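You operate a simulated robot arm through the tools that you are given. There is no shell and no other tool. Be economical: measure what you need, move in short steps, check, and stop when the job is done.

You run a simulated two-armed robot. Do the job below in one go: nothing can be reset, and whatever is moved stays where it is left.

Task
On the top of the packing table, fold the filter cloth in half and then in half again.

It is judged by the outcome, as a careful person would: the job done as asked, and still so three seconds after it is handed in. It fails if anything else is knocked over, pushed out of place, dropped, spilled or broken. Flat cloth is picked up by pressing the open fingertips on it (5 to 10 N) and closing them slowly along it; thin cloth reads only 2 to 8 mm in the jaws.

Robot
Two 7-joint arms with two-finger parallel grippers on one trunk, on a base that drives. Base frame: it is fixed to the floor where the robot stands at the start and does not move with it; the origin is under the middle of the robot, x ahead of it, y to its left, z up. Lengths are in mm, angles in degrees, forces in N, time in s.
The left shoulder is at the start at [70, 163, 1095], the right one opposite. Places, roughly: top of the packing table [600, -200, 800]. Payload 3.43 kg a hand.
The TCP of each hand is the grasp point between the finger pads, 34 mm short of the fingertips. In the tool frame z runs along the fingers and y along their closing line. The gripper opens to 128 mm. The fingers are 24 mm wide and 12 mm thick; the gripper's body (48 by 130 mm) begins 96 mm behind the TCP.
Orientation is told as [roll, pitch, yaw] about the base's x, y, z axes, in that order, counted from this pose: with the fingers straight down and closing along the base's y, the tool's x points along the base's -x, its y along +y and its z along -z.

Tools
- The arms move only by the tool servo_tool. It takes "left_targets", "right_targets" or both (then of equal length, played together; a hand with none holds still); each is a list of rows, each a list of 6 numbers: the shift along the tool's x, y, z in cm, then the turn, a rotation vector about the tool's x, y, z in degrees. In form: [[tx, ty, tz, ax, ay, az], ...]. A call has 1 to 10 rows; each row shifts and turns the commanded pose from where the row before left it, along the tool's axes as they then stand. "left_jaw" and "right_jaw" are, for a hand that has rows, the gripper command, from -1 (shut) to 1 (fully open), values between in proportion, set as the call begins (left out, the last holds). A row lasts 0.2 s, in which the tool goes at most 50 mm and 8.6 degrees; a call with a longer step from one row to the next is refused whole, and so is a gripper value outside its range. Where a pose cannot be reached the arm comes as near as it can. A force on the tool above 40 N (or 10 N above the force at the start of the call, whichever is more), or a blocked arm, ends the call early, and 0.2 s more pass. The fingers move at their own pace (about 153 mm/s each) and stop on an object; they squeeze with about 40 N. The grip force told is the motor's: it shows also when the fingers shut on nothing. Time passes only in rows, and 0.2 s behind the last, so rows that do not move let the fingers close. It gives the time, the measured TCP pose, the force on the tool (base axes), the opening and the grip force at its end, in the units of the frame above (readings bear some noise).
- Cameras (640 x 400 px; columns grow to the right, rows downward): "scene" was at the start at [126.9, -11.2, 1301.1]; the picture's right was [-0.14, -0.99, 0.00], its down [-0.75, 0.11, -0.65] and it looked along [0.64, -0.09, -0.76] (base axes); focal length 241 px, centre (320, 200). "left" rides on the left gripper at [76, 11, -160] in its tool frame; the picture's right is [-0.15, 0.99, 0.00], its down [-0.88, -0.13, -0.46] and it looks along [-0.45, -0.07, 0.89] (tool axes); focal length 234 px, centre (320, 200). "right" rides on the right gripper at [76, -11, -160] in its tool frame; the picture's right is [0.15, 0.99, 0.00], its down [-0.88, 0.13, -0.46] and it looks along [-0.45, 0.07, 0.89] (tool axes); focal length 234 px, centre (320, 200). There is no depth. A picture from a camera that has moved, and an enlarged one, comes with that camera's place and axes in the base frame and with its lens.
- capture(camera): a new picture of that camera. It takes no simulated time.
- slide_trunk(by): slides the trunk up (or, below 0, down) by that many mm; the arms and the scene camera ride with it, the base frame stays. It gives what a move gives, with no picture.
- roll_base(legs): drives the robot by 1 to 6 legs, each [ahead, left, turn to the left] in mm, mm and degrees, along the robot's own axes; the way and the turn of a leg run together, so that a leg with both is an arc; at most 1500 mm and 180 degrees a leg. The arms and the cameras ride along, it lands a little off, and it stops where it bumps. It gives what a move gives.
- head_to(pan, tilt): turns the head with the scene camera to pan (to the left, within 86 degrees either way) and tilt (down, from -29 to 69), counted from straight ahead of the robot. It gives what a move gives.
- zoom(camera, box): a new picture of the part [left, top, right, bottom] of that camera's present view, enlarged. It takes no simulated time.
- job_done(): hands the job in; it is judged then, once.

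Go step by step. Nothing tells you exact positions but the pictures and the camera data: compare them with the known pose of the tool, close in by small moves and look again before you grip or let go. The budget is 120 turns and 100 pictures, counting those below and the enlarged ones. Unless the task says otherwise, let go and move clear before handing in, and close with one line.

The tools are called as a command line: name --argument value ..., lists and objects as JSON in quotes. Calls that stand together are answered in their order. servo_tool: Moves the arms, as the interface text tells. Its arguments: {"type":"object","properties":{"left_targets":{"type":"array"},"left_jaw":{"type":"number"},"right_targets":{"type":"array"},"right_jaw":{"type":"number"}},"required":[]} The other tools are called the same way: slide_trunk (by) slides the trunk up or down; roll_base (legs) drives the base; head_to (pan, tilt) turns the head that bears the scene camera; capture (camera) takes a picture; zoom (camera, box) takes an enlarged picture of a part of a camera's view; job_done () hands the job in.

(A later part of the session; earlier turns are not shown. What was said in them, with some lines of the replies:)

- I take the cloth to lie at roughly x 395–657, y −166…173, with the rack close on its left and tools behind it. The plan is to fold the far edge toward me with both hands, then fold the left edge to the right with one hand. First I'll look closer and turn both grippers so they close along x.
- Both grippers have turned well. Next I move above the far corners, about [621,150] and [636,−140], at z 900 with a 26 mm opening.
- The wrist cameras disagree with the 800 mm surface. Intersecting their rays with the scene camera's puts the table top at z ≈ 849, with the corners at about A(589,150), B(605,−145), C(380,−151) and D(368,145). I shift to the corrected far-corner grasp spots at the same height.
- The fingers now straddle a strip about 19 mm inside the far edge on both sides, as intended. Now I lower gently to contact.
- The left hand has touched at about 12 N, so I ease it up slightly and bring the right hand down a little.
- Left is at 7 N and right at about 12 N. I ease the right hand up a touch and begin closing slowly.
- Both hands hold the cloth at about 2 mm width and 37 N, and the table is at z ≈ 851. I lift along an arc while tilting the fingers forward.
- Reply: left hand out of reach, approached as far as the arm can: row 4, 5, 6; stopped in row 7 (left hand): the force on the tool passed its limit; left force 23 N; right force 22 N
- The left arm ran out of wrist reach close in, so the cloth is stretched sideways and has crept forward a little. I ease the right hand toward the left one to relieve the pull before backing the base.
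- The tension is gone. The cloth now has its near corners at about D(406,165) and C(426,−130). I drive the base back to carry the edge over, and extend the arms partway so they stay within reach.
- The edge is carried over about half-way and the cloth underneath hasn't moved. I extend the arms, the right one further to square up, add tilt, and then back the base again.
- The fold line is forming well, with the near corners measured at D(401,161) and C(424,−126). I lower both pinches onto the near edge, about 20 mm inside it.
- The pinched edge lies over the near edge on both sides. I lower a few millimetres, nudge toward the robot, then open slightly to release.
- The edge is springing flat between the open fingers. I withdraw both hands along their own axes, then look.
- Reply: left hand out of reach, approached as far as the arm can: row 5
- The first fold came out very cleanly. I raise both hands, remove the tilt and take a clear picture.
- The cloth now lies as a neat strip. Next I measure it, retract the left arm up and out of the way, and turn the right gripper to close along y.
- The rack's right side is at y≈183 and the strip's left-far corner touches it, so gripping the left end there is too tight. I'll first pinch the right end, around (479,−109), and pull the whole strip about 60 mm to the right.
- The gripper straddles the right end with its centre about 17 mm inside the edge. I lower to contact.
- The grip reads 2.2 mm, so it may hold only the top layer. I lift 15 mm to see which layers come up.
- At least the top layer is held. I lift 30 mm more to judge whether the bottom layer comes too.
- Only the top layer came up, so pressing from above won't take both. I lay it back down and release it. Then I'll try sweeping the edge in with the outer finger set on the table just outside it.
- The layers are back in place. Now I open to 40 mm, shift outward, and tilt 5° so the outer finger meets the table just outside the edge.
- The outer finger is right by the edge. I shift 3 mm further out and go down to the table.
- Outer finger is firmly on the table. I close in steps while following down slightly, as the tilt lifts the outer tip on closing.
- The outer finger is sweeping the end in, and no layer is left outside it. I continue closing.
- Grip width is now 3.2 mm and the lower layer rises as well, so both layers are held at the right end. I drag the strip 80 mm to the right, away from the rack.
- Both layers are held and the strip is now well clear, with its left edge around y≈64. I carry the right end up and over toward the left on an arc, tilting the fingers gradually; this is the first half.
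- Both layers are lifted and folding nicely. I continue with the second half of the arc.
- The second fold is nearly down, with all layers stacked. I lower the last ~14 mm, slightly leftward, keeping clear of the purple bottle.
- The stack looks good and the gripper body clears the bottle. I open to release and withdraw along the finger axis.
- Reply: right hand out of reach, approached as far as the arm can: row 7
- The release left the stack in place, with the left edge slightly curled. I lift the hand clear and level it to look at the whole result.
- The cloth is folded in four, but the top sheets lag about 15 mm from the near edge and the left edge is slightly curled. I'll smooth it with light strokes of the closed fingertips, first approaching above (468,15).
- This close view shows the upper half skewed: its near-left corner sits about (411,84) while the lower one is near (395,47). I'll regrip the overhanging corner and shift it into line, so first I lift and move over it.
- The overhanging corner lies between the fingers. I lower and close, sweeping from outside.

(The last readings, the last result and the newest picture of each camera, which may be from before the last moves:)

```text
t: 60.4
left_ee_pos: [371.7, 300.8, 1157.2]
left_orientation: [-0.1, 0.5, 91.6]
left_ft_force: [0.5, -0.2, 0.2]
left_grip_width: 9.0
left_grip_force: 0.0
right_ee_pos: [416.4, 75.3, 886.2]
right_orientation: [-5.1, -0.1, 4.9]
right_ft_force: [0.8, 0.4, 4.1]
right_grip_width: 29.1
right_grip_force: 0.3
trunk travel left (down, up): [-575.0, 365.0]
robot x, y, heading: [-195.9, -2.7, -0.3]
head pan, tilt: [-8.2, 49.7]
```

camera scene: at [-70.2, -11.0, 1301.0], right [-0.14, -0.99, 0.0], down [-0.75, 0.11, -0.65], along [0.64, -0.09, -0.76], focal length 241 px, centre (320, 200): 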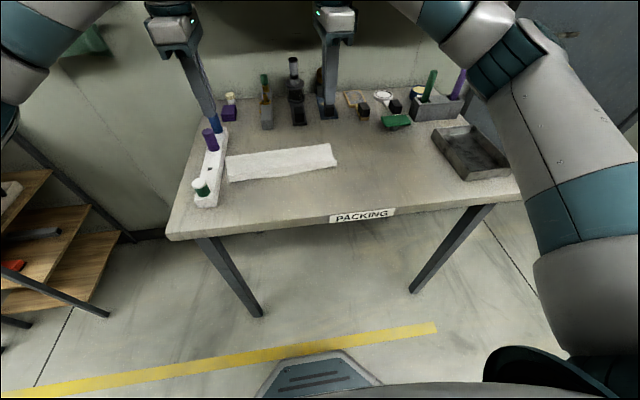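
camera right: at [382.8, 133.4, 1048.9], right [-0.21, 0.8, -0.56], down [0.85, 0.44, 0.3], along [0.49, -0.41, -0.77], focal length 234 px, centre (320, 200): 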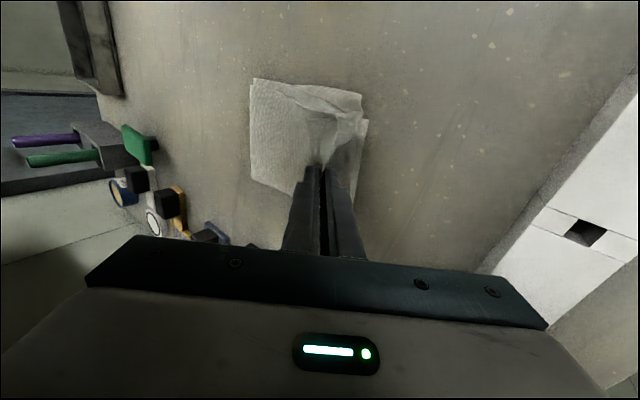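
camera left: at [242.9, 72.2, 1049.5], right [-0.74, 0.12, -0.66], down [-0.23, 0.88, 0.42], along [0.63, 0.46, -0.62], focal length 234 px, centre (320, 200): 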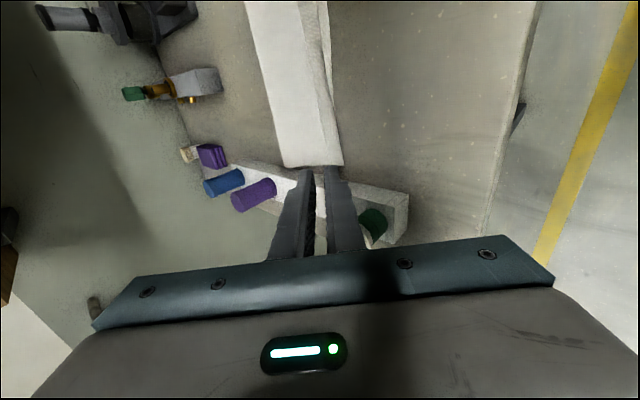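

servo_tool --right_targets '[[0, 0, 0.05, 0, 0, 0], [0, 0, 0, 0, 0, 0]]' --right_jaw -0.7

servo_tool --right_targets '[[0, 0, 0.04, 0, 0, 0], [0, 0, 0, 0, 0, 0]]' --right_jaw -0.85

servo_tool --right_targets '[[0, 0, 0, 0, 0, 0], [0, 0, 0, 0, 0, 0], [0, 0, 0, 0, 0, 0]]' --right_jaw -1

servo_tool --right_targets '[[0, 0, -1, 0, 0, 0], [0, 0, -0.5, 0, 0, 0], [0, 0, 0, 0, 0, 0]]'

zoom --camera "right" --box '[190, 60, 450, 260]'

zoom --camera "scene" --box '[220, 110, 340, 185]'

```text
t: 61.0
left_ee_pos: [371.9, 300.9, 1157.0]
left_orientation: [-0.2, 0.5, 91.8]
left_ft_force: [0.9, 0.6, 0.9]
left_grip_width: 8.9
left_grip_force: 0.0
right_ee_pos: [416.7, 75.9, 887.5]
right_orientation: [-5.0, -0.3, 4.9]
right_ft_force: [0.2, 0.6, 8.3]
right_grip_width: 19.1
right_grip_force: 0.0
trunk travel left (down, up): [-575.0, 365.0]
robot x, y, heading: [-196.9, -1.7, -0.2]
head pan, tilt: [-8.2, 49.7]
```

```text
t: 61.6
left_ee_pos: [370.8, 300.2, 1157.0]
left_orientation: [-0.1, 0.5, 91.7]
left_ft_force: [0.3, 0.8, 0.2]
left_grip_width: 8.8
left_grip_force: 0.2
right_ee_pos: [415.8, 75.7, 886.6]
right_orientation: [-4.9, -0.3, 4.9]
right_ft_force: [1.4, 0.3, 14.1]
right_grip_width: 9.8
right_grip_force: 0.2
trunk travel left (down, up): [-575.0, 365.0]
robot x, y, heading: [-196.5, -0.6, -0.3]
head pan, tilt: [-8.2, 49.7]
```

```text
t: 62.4
left_ee_pos: [370.5, 300.6, 1157.2]
left_orientation: [-0.2, 0.5, 91.8]
left_ft_force: [-0.4, 0.6, -0.4]
left_grip_width: 9.2
left_grip_force: 0.0
right_ee_pos: [416.3, 75.2, 887.1]
right_orientation: [-5.0, -0.3, 4.8]
right_ft_force: [0.2, 0.4, 17.1]
right_grip_width: 3.0
right_grip_force: 37.9
trunk travel left (down, up): [-575.0, 365.0]
robot x, y, heading: [-194.2, -1.3, -0.1]
head pan, tilt: [-8.2, 49.7]
```

```text
t: 63.2
left_ee_pos: [373.8, 300.8, 1156.9]
left_orientation: [-0.1, 0.5, 91.7]
left_ft_force: [2.0, -0.5, 0.7]
left_grip_width: 8.7
left_grip_force: 0.0
right_ee_pos: [418.4, 76.8, 899.6]
right_orientation: [-5.0, -0.1, 4.9]
right_ft_force: [0.7, 0.1, 0.7]
right_grip_width: 2.7
right_grip_force: 37.1
trunk travel left (down, up): [-575.0, 365.0]
robot x, y, heading: [-196.8, -2.4, -0.1]
head pan, tilt: [-8.2, 49.7]
```

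```text
2.00 times, centred on (320, 160) of right
camera zoom: at [341.9, 72.6, 1058.8], right [-0.23, 0.97, -0.09], down [0.86, 0.24, 0.44], along [0.45, 0.03, -0.89], focal length 468 px, centre (320, 280)
```

zoom: 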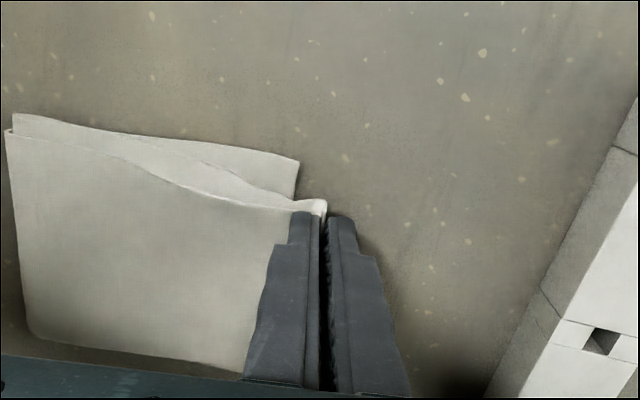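

```text
5.33 times, centred on (280, 148) of scene
camera zoom: at [-70.4, -11.0, 1301.0], right [-0.14, -0.99, 0.0], down [-0.75, 0.11, -0.65], along [0.64, -0.09, -0.76], focal length 1286 px, centre (533, 480)
```

zoom: 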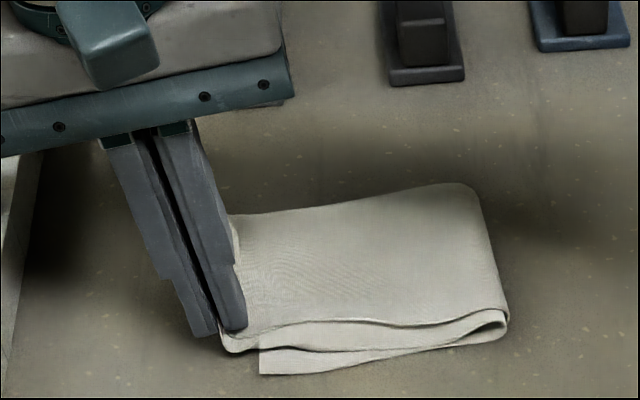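

The upper corner is gripped. I shift it about (−14, −20) mm to line up with the lower corner, lower and release.

servo_tool --right_targets '[[0.52, -0.62, 0, 0, 0, 0], [0.52, -0.62, 0, 0, 0, 0], [0.52, -0.62, 0, 0, 0, 0], [0, 0, 0.9, 0, 0, 0], [0, 0, 0, 0, 0, 0]]'

zoom --camera "right" --box '[190, 60, 450, 260]'

zoom --camera "scene" --box '[220, 110, 340, 185]'

```text
t: 64.4
left_ee_pos: [371.6, 301.5, 1157.2]
left_orientation: [-0.1, 0.5, 91.7]
left_ft_force: [-0.2, 1.2, -0.5]
left_grip_width: 9.2
left_grip_force: 0.2
right_ee_pos: [402.7, 55.3, 893.7]
right_orientation: [-5.1, -0.2, 4.8]
right_ft_force: [0.3, 0.9, 1.1]
right_grip_width: 2.5
right_grip_force: 37.4
trunk travel left (down, up): [-575.0, 365.0]
robot x, y, heading: [-196.1, -0.6, -0.6]
head pan, tilt: [-8.2, 49.7]
```

```text
2.00 times, centred on (320, 160) of right
camera zoom: at [327.2, 51.1, 1052.4], right [-0.23, 0.97, -0.09], down [0.86, 0.24, 0.44], along [0.45, 0.03, -0.89], focal length 468 px, centre (320, 280)
```

zoom: 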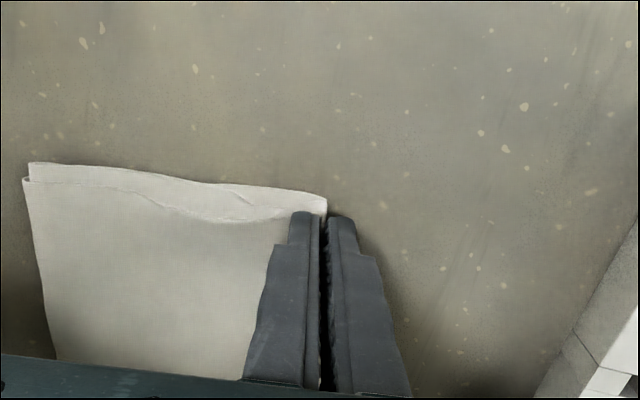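

```text
5.33 times, centred on (280, 148) of scene
camera zoom: at [-71.2, -11.1, 1301.2], right [-0.14, -0.99, 0.0], down [-0.75, 0.11, -0.65], along [0.64, -0.09, -0.76], focal length 1286 px, centre (533, 480)
```

zoom: 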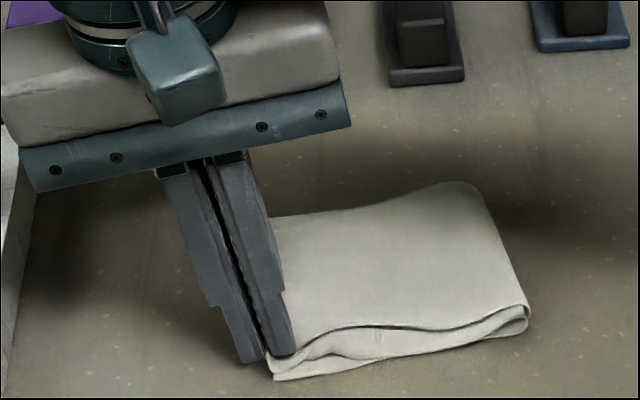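

The corners now align very well. I release and lift straight up.

servo_tool --right_targets '[[0, 0, 0, 0, 0, 0], [0, 0, 0, 0, 0, 0], [0, 0, 0, 0, 0, 0]]' --right_jaw -0.8

servo_tool --right_targets '[[0, 0, -0.5, 0, 0, 0], [0, 0, -0.7, 0, 0, 0], [0, 0, -1, 0, 0, 0], [0, 0, -2, 0, 0, 0], [0, 0, -3, 0, 0, 0], [0, 0, -4, 0, 0, 0], [0, 0, 0, 0, 0, 0]]'

capture --camera "right"

zoom --camera "scene" --box '[220, 110, 340, 185]'

```text
t: 65.2
left_ee_pos: [371.9, 299.4, 1155.5]
left_orientation: [0.0, 0.5, 91.7]
left_ft_force: [0.0, -0.3, -0.7]
left_grip_width: 9.2
left_grip_force: 0.0
right_ee_pos: [403.4, 55.2, 892.8]
right_orientation: [-5.1, -0.1, 4.9]
right_ft_force: [-0.1, -0.4, 0.1]
right_grip_width: 12.7
right_grip_force: 0.1
trunk travel left (down, up): [-575.0, 365.0]
robot x, y, heading: [-200.4, -4.2, 0.2]
head pan, tilt: [-8.2, 49.7]
```

```text
t: 66.8
left_ee_pos: [372.7, 299.8, 1156.8]
left_orientation: [0.0, 0.6, 91.7]
left_ft_force: [-0.2, 0.3, 0.2]
left_grip_width: 9.3
left_grip_force: 0.0
right_ee_pos: [402.6, 65.2, 1004.8]
right_orientation: [-5.0, -0.1, 4.9]
right_ft_force: [0.2, -0.6, 0.8]
right_grip_width: 12.9
right_grip_force: 0.2
trunk travel left (down, up): [-575.0, 365.0]
robot x, y, heading: [-196.2, -0.3, -0.3]
head pan, tilt: [-8.2, 49.7]
```

```text
37 pictures are left
camera right: at [326.8, 60.7, 1164.1], right [-0.23, 0.97, -0.09], down [0.86, 0.24, 0.44], along [0.45, 0.03, -0.89], focal length 234 px, centre (320, 200)
```

right: 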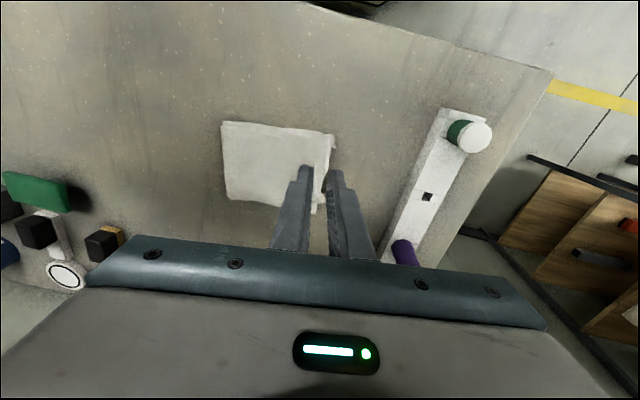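

```text
5.33 times, centred on (280, 148) of scene
camera zoom: at [-70.2, -11.3, 1301.0], right [-0.14, -0.99, 0.0], down [-0.75, 0.11, -0.65], along [0.64, -0.09, -0.76], focal length 1286 px, centre (533, 480)
```

zoom: 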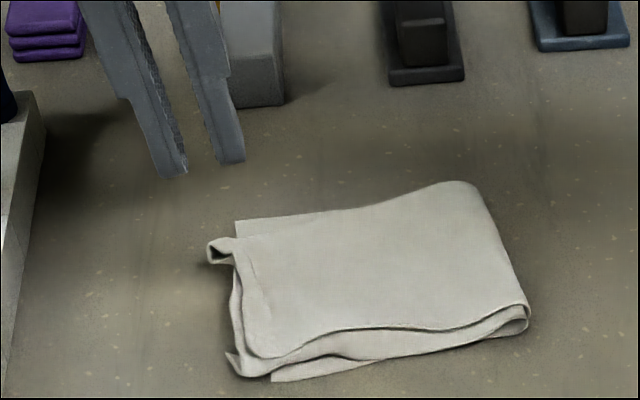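

Near corners are aligned; one small curled corner still sticks out at the far left (≈(483,78), where it belongs near (515,70)). I fix it the same way, first moving above it.

servo_tool --right_targets '[[-2.1, 0.3, 2.5, 0, 0, 0], [-2.1, 0.3, 2.5, 0, 0, 0], [-2.1, 0.3, 2.5, 0, 0, 0], [-2.1, 0.3, 2.3, 0, 0, 0], [0, 0, 0, 0, 0, 0]]' --right_jaw -0.55

zoom --camera "right" --box '[190, 60, 450, 260]'

zoom --camera "scene" --box '[220, 110, 340, 185]'

```text
t: 68.0
left_ee_pos: [371.8, 300.1, 1156.8]
left_orientation: [-0.1, 0.4, 91.7]
left_ft_force: [0.7, -0.3, -0.4]
left_grip_width: 9.0
left_grip_force: 0.1
right_ee_pos: [483.8, 77.6, 909.6]
right_orientation: [-5.0, -0.2, 4.8]
right_ft_force: [0.1, 0.5, 0.0]
right_grip_width: 28.5
right_grip_force: 0.1
trunk travel left (down, up): [-575.0, 365.0]
robot x, y, heading: [-196.9, 1.8, -0.1]
head pan, tilt: [-8.2, 49.7]
```

```text
2.00 times, centred on (320, 160) of right
camera zoom: at [408.5, 72.6, 1068.2], right [-0.23, 0.97, -0.09], down [0.86, 0.24, 0.45], along [0.45, 0.03, -0.89], focal length 468 px, centre (320, 280)
```

zoom: 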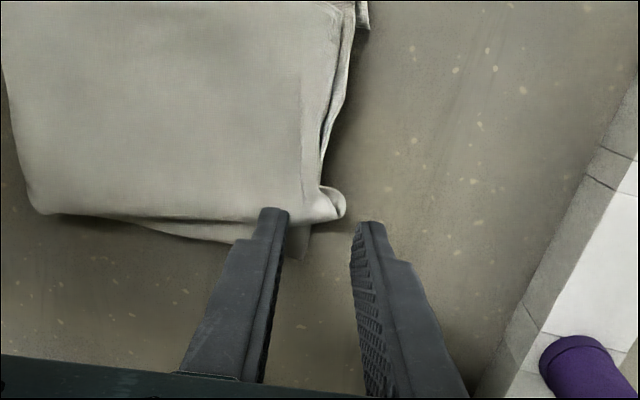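

```text
5.33 times, centred on (280, 148) of scene
camera zoom: at [-71.4, -11.4, 1301.2], right [-0.14, -0.99, 0.0], down [-0.75, 0.11, -0.65], along [0.64, -0.09, -0.76], focal length 1286 px, centre (533, 480)
```

zoom: 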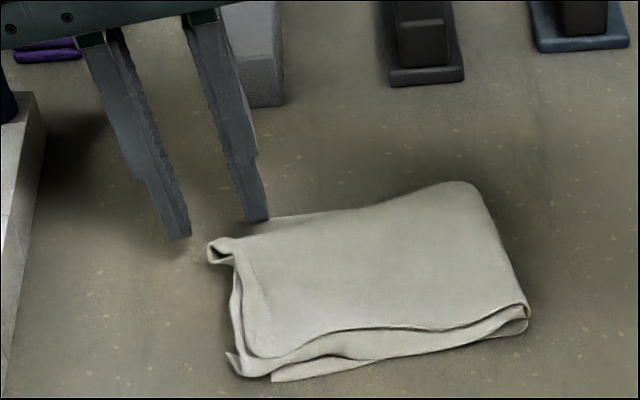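

The curled corner is centred between the fingers. I lower and close on it.

servo_tool --right_targets '[[0, 0, 1.0, 0, 0, 0], [0, 0, 1.1, 0, 0, 0], [0, 0, 0.15, 0, 0, 0], [0, 0, 0, 0, 0, 0]]'

servo_tool --right_targets '[[0, 0, 0.08, 0, 0, 0], [0, 0, 0, 0, 0, 0]]'

```text
t: 69.0
left_ee_pos: [371.2, 301.6, 1157.5]
left_orientation: [-0.1, 0.5, 91.6]
left_ft_force: [0.2, 0.5, 0.5]
left_grip_width: 8.9
left_grip_force: 0.1
right_ee_pos: [484.4, 75.9, 886.7]
right_orientation: [-5.0, -0.3, 5.0]
right_ft_force: [0.9, 0.3, 9.7]
right_grip_width: 28.6
right_grip_force: 0.5
trunk travel left (down, up): [-575.0, 365.0]
robot x, y, heading: [-198.6, 1.5, -0.1]
head pan, tilt: [-8.2, 49.7]
```

```text
t: 69.6
left_ee_pos: [369.7, 302.3, 1158.0]
left_orientation: [-0.2, 0.5, 91.6]
left_ft_force: [0.1, -0.2, -0.3]
left_grip_width: 9.0
left_grip_force: 0.1
right_ee_pos: [484.8, 75.8, 885.7]
right_orientation: [-5.0, -0.3, 4.9]
right_ft_force: [3.2, 3.2, 18.9]
right_grip_width: 28.8
right_grip_force: 0.3
trunk travel left (down, up): [-575.0, 365.0]
robot x, y, heading: [-200.2, 0.2, 0.0]
head pan, tilt: [-8.2, 49.7]
```

servo_tool --right_targets '[[0, 0, -0.07, 0, 0, 0], [0, 0, 0, 0, 0, 0]]' --right_jaw -0.7

servo_tool --right_targets '[[0, 0, 0.02, 0, 0, 0], [0, 0, 0, 0, 0, 0]]' --right_jaw -0.85

servo_tool --right_targets '[[0, 0, 0, 0, 0, 0], [0, 0, 0, 0, 0, 0], [0, 0, 0, 0, 0, 0]]' --right_jaw -1

servo_tool --right_targets '[[0, 0, -0.7, 0, 0, 0], [0, 0, -0.6, 0, 0, 0], [0, 0, 0, 0, 0, 0]]'

zoom --camera "right" --box '[190, 60, 450, 260]'

zoom --camera "scene" --box '[220, 110, 340, 185]'

```text
t: 70.2
left_ee_pos: [371.4, 302.3, 1157.5]
left_orientation: [-0.2, 0.6, 91.8]
left_ft_force: [-0.2, 0.5, -0.3]
left_grip_width: 9.1
left_grip_force: 0.0
right_ee_pos: [484.6, 75.6, 886.4]
right_orientation: [-5.2, -0.3, 4.8]
right_ft_force: [2.1, 5.7, 21.1]
right_grip_width: 24.3
right_grip_force: 4.4
trunk travel left (down, up): [-575.0, 365.0]
robot x, y, heading: [-197.0, -0.4, 0.1]
head pan, tilt: [-8.2, 49.7]
```

```text
t: 70.8
left_ee_pos: [370.2, 300.3, 1158.7]
left_orientation: [-0.2, 0.5, 91.7]
left_ft_force: [-0.9, -0.8, -0.2]
left_grip_width: 9.1
left_grip_force: 0.0
right_ee_pos: [484.1, 73.8, 886.1]
right_orientation: [-5.0, -0.5, 4.8]
right_ft_force: [3.4, 0.1, 26.4]
right_grip_width: 11.0
right_grip_force: 1.2
trunk travel left (down, up): [-575.0, 365.0]
robot x, y, heading: [-196.4, 0.2, -0.2]
head pan, tilt: [-8.2, 49.7]
```

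```text
t: 71.6
left_ee_pos: [368.9, 300.8, 1159.1]
left_orientation: [-0.4, 0.6, 91.6]
left_ft_force: [-0.8, 0.7, -0.1]
left_grip_width: 9.0
left_grip_force: 0.0
right_ee_pos: [483.5, 73.7, 887.2]
right_orientation: [-5.0, -0.3, 4.9]
right_ft_force: [0.3, -1.5, 29.5]
right_grip_width: 3.8
right_grip_force: 38.1
trunk travel left (down, up): [-575.0, 365.0]
robot x, y, heading: [-197.6, 0.9, 0.1]
head pan, tilt: [-8.2, 49.7]
```

```text
t: 72.4
left_ee_pos: [372.3, 301.2, 1156.7]
left_orientation: [-0.1, 0.5, 91.7]
left_ft_force: [-0.6, 0.5, -0.9]
left_grip_width: 9.2
left_grip_force: 0.1
right_ee_pos: [485.7, 75.3, 896.9]
right_orientation: [-5.1, 0.0, 5.0]
right_ft_force: [0.1, 0.2, 0.2]
right_grip_width: 2.7
right_grip_force: 37.1
trunk travel left (down, up): [-575.0, 365.0]
robot x, y, heading: [-196.4, 0.7, 0.5]
head pan, tilt: [-8.2, 49.7]
```

```text
2.00 times, centred on (320, 160) of right
camera zoom: at [410.3, 71.6, 1055.5], right [-0.23, 0.97, -0.09], down [0.86, 0.24, 0.44], along [0.45, 0.03, -0.89], focal length 468 px, centre (320, 280)
```

zoom: 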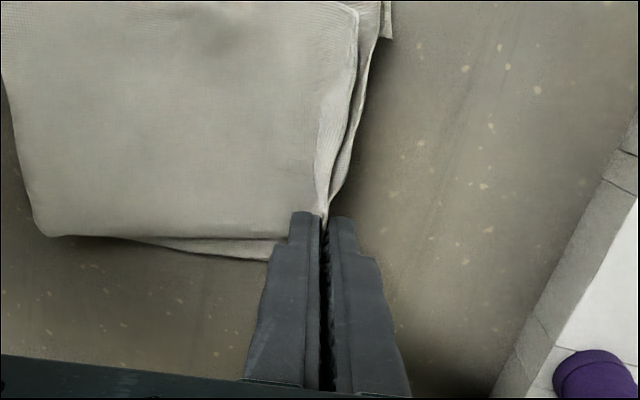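

```text
5.33 times, centred on (280, 148) of scene
camera zoom: at [-70.7, -11.0, 1301.0], right [-0.14, -0.99, 0.0], down [-0.75, 0.11, -0.65], along [0.64, -0.09, -0.76], focal length 1286 px, centre (533, 480)
```

zoom: 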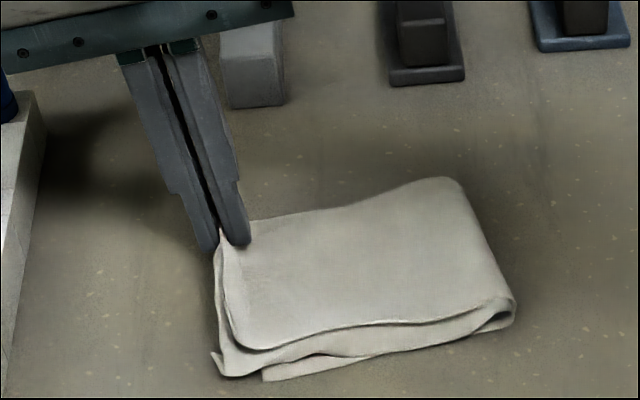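

The far corner is held. I move it +12 mm in x and −10 mm in y onto the lower corner, lower and release.

servo_tool --right_targets '[[-0.55, -0.5, 0, 0, 0, 0], [-0.55, -0.5, 0, 0, 0, 0], [-0.2, 0, 0.5, 0, 0, 0], [0, 0, 0, 0, 0, 0]]'

servo_tool --right_targets '[[0, 0, 0, 0, 0, 0], [0, 0, 0, 0, 0, 0], [0, 0, 0, 0, 0, 0]]' --right_jaw -0.8

servo_tool --right_targets '[[0, 0, -0.5, 0, 0, 0], [0, 0, -0.7, 0, 0, 0], [0, 0, -1, 0, 0, 0], [0, 0, -2, 0, 0, 0], [0, 0, -3, 0, 0, 0], [0, 0, -4, 0, 0, 0], [0, 0, 0, 0, 0, 0]]'

zoom --camera "right" --box '[190, 30, 450, 230]'

zoom --camera "scene" --box '[220, 110, 340, 185]'

```text
t: 73.4
left_ee_pos: [372.0, 301.7, 1157.4]
left_orientation: [-0.1, 0.5, 91.7]
left_ft_force: [1.0, 0.6, -0.6]
left_grip_width: 9.0
left_grip_force: 0.2
right_ee_pos: [499.8, 65.9, 891.6]
right_orientation: [-5.2, -0.2, 4.9]
right_ft_force: [0.2, -0.3, 1.0]
right_grip_width: 2.4
right_grip_force: 37.2
trunk travel left (down, up): [-575.0, 365.0]
robot x, y, heading: [-199.1, 1.0, -0.3]
head pan, tilt: [-8.2, 49.7]
```

```text
t: 74.2
left_ee_pos: [372.9, 300.9, 1156.3]
left_orientation: [-0.2, 0.5, 91.7]
left_ft_force: [0.6, 0.4, 0.5]
left_grip_width: 9.0
left_grip_force: 0.1
right_ee_pos: [499.2, 66.0, 890.3]
right_orientation: [-5.2, -0.1, 4.9]
right_ft_force: [0.4, 0.4, 0.5]
right_grip_width: 12.8
right_grip_force: 0.1
trunk travel left (down, up): [-575.0, 365.0]
robot x, y, heading: [-196.5, 0.3, 0.1]
head pan, tilt: [-8.2, 49.7]
```

```text
t: 75.8
left_ee_pos: [372.6, 300.6, 1156.9]
left_orientation: [0.1, 0.6, 91.7]
left_ft_force: [0.5, -0.6, 0.0]
left_grip_width: 8.9
left_grip_force: 0.1
right_ee_pos: [501.0, 75.7, 1003.2]
right_orientation: [-5.0, -0.1, 4.9]
right_ft_force: [0.2, 0.6, 0.1]
right_grip_width: 12.9
right_grip_force: 0.0
trunk travel left (down, up): [-575.0, 365.0]
robot x, y, heading: [-197.0, -2.0, -0.2]
head pan, tilt: [-8.2, 49.7]
```

```text
2.00 times, centred on (320, 130) of right
camera zoom: at [425.1, 72.0, 1162.8], right [-0.23, 0.97, -0.09], down [0.86, 0.24, 0.44], along [0.45, 0.03, -0.89], focal length 468 px, centre (320, 340)
```

zoom: 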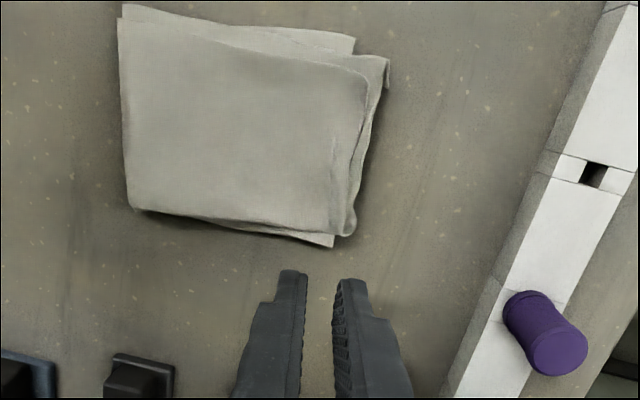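

```text
5.33 times, centred on (280, 148) of scene
camera zoom: at [-70.1, -11.4, 1301.0], right [-0.14, -0.99, 0.0], down [-0.75, 0.11, -0.65], along [0.64, -0.09, -0.76], focal length 1286 px, centre (533, 480)
```

zoom: 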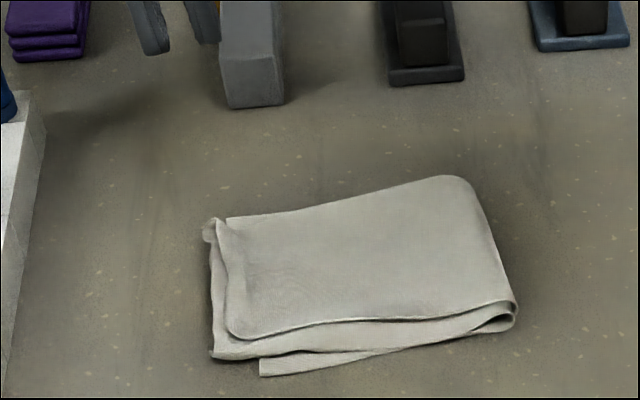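

The cloth is now a neat quarter with its layers aligned within about a centimetre or so. I raise the right hand well clear and take a final check picture.

servo_tool --right_targets '[[0, 0, -3, 0, 0, 0], [0, 0, -3, 0, 0, 0], [0.5, -4, -2, 0, 0, 0], [0.5, -4, 0, 0, 0, 0], [0.5, -4, 0, 0, 0, 0], [0.5, -4, 0, 0, 0, 0], [0.5, -4, 0, 0, 0, 0], [0.5, -4, 0, 0, 0, 0], [0, 0, 0, 0, 0, 0]]'

capture --camera "scene"

```text
t: 77.8
left_ee_pos: [372.7, 301.7, 1156.2]
left_orientation: [0.0, 0.6, 91.6]
left_ft_force: [-0.1, -0.6, -0.5]
left_grip_width: 9.1
left_grip_force: 0.1
right_ee_pos: [487.7, -157.5, 1102.0]
right_orientation: [-5.2, -0.1, 4.9]
right_ft_force: [0.4, -0.4, 0.2]
right_grip_width: 12.7
right_grip_force: 0.0
trunk travel left (down, up): [-575.0, 365.0]
robot x, y, heading: [-197.5, -5.6, -0.1]
head pan, tilt: [-8.2, 49.7]
```

```text
29 pictures are left
camera scene: at [-70.6, -9.8, 1301.1], right [-0.14, -0.99, 0.0], down [-0.75, 0.11, -0.65], along [0.64, -0.09, -0.76], focal length 241 px, centre (320, 200)
```

scene: 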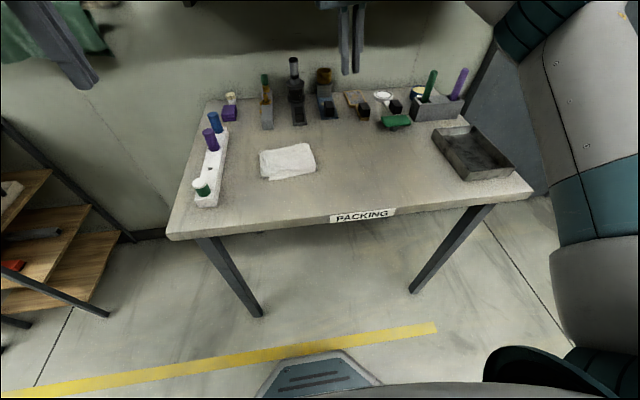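

The cloth lies folded in four on the table, everything else appears to be standing where it was, and both hands are clear, so I hand the job in.

job_done

```text
The job is handed in.
```

The filter cloth is folded in half and then in half again, and lies on the packing table with its layers lined up to within about 10–15 mm; nothing else on the table appears to have moved.
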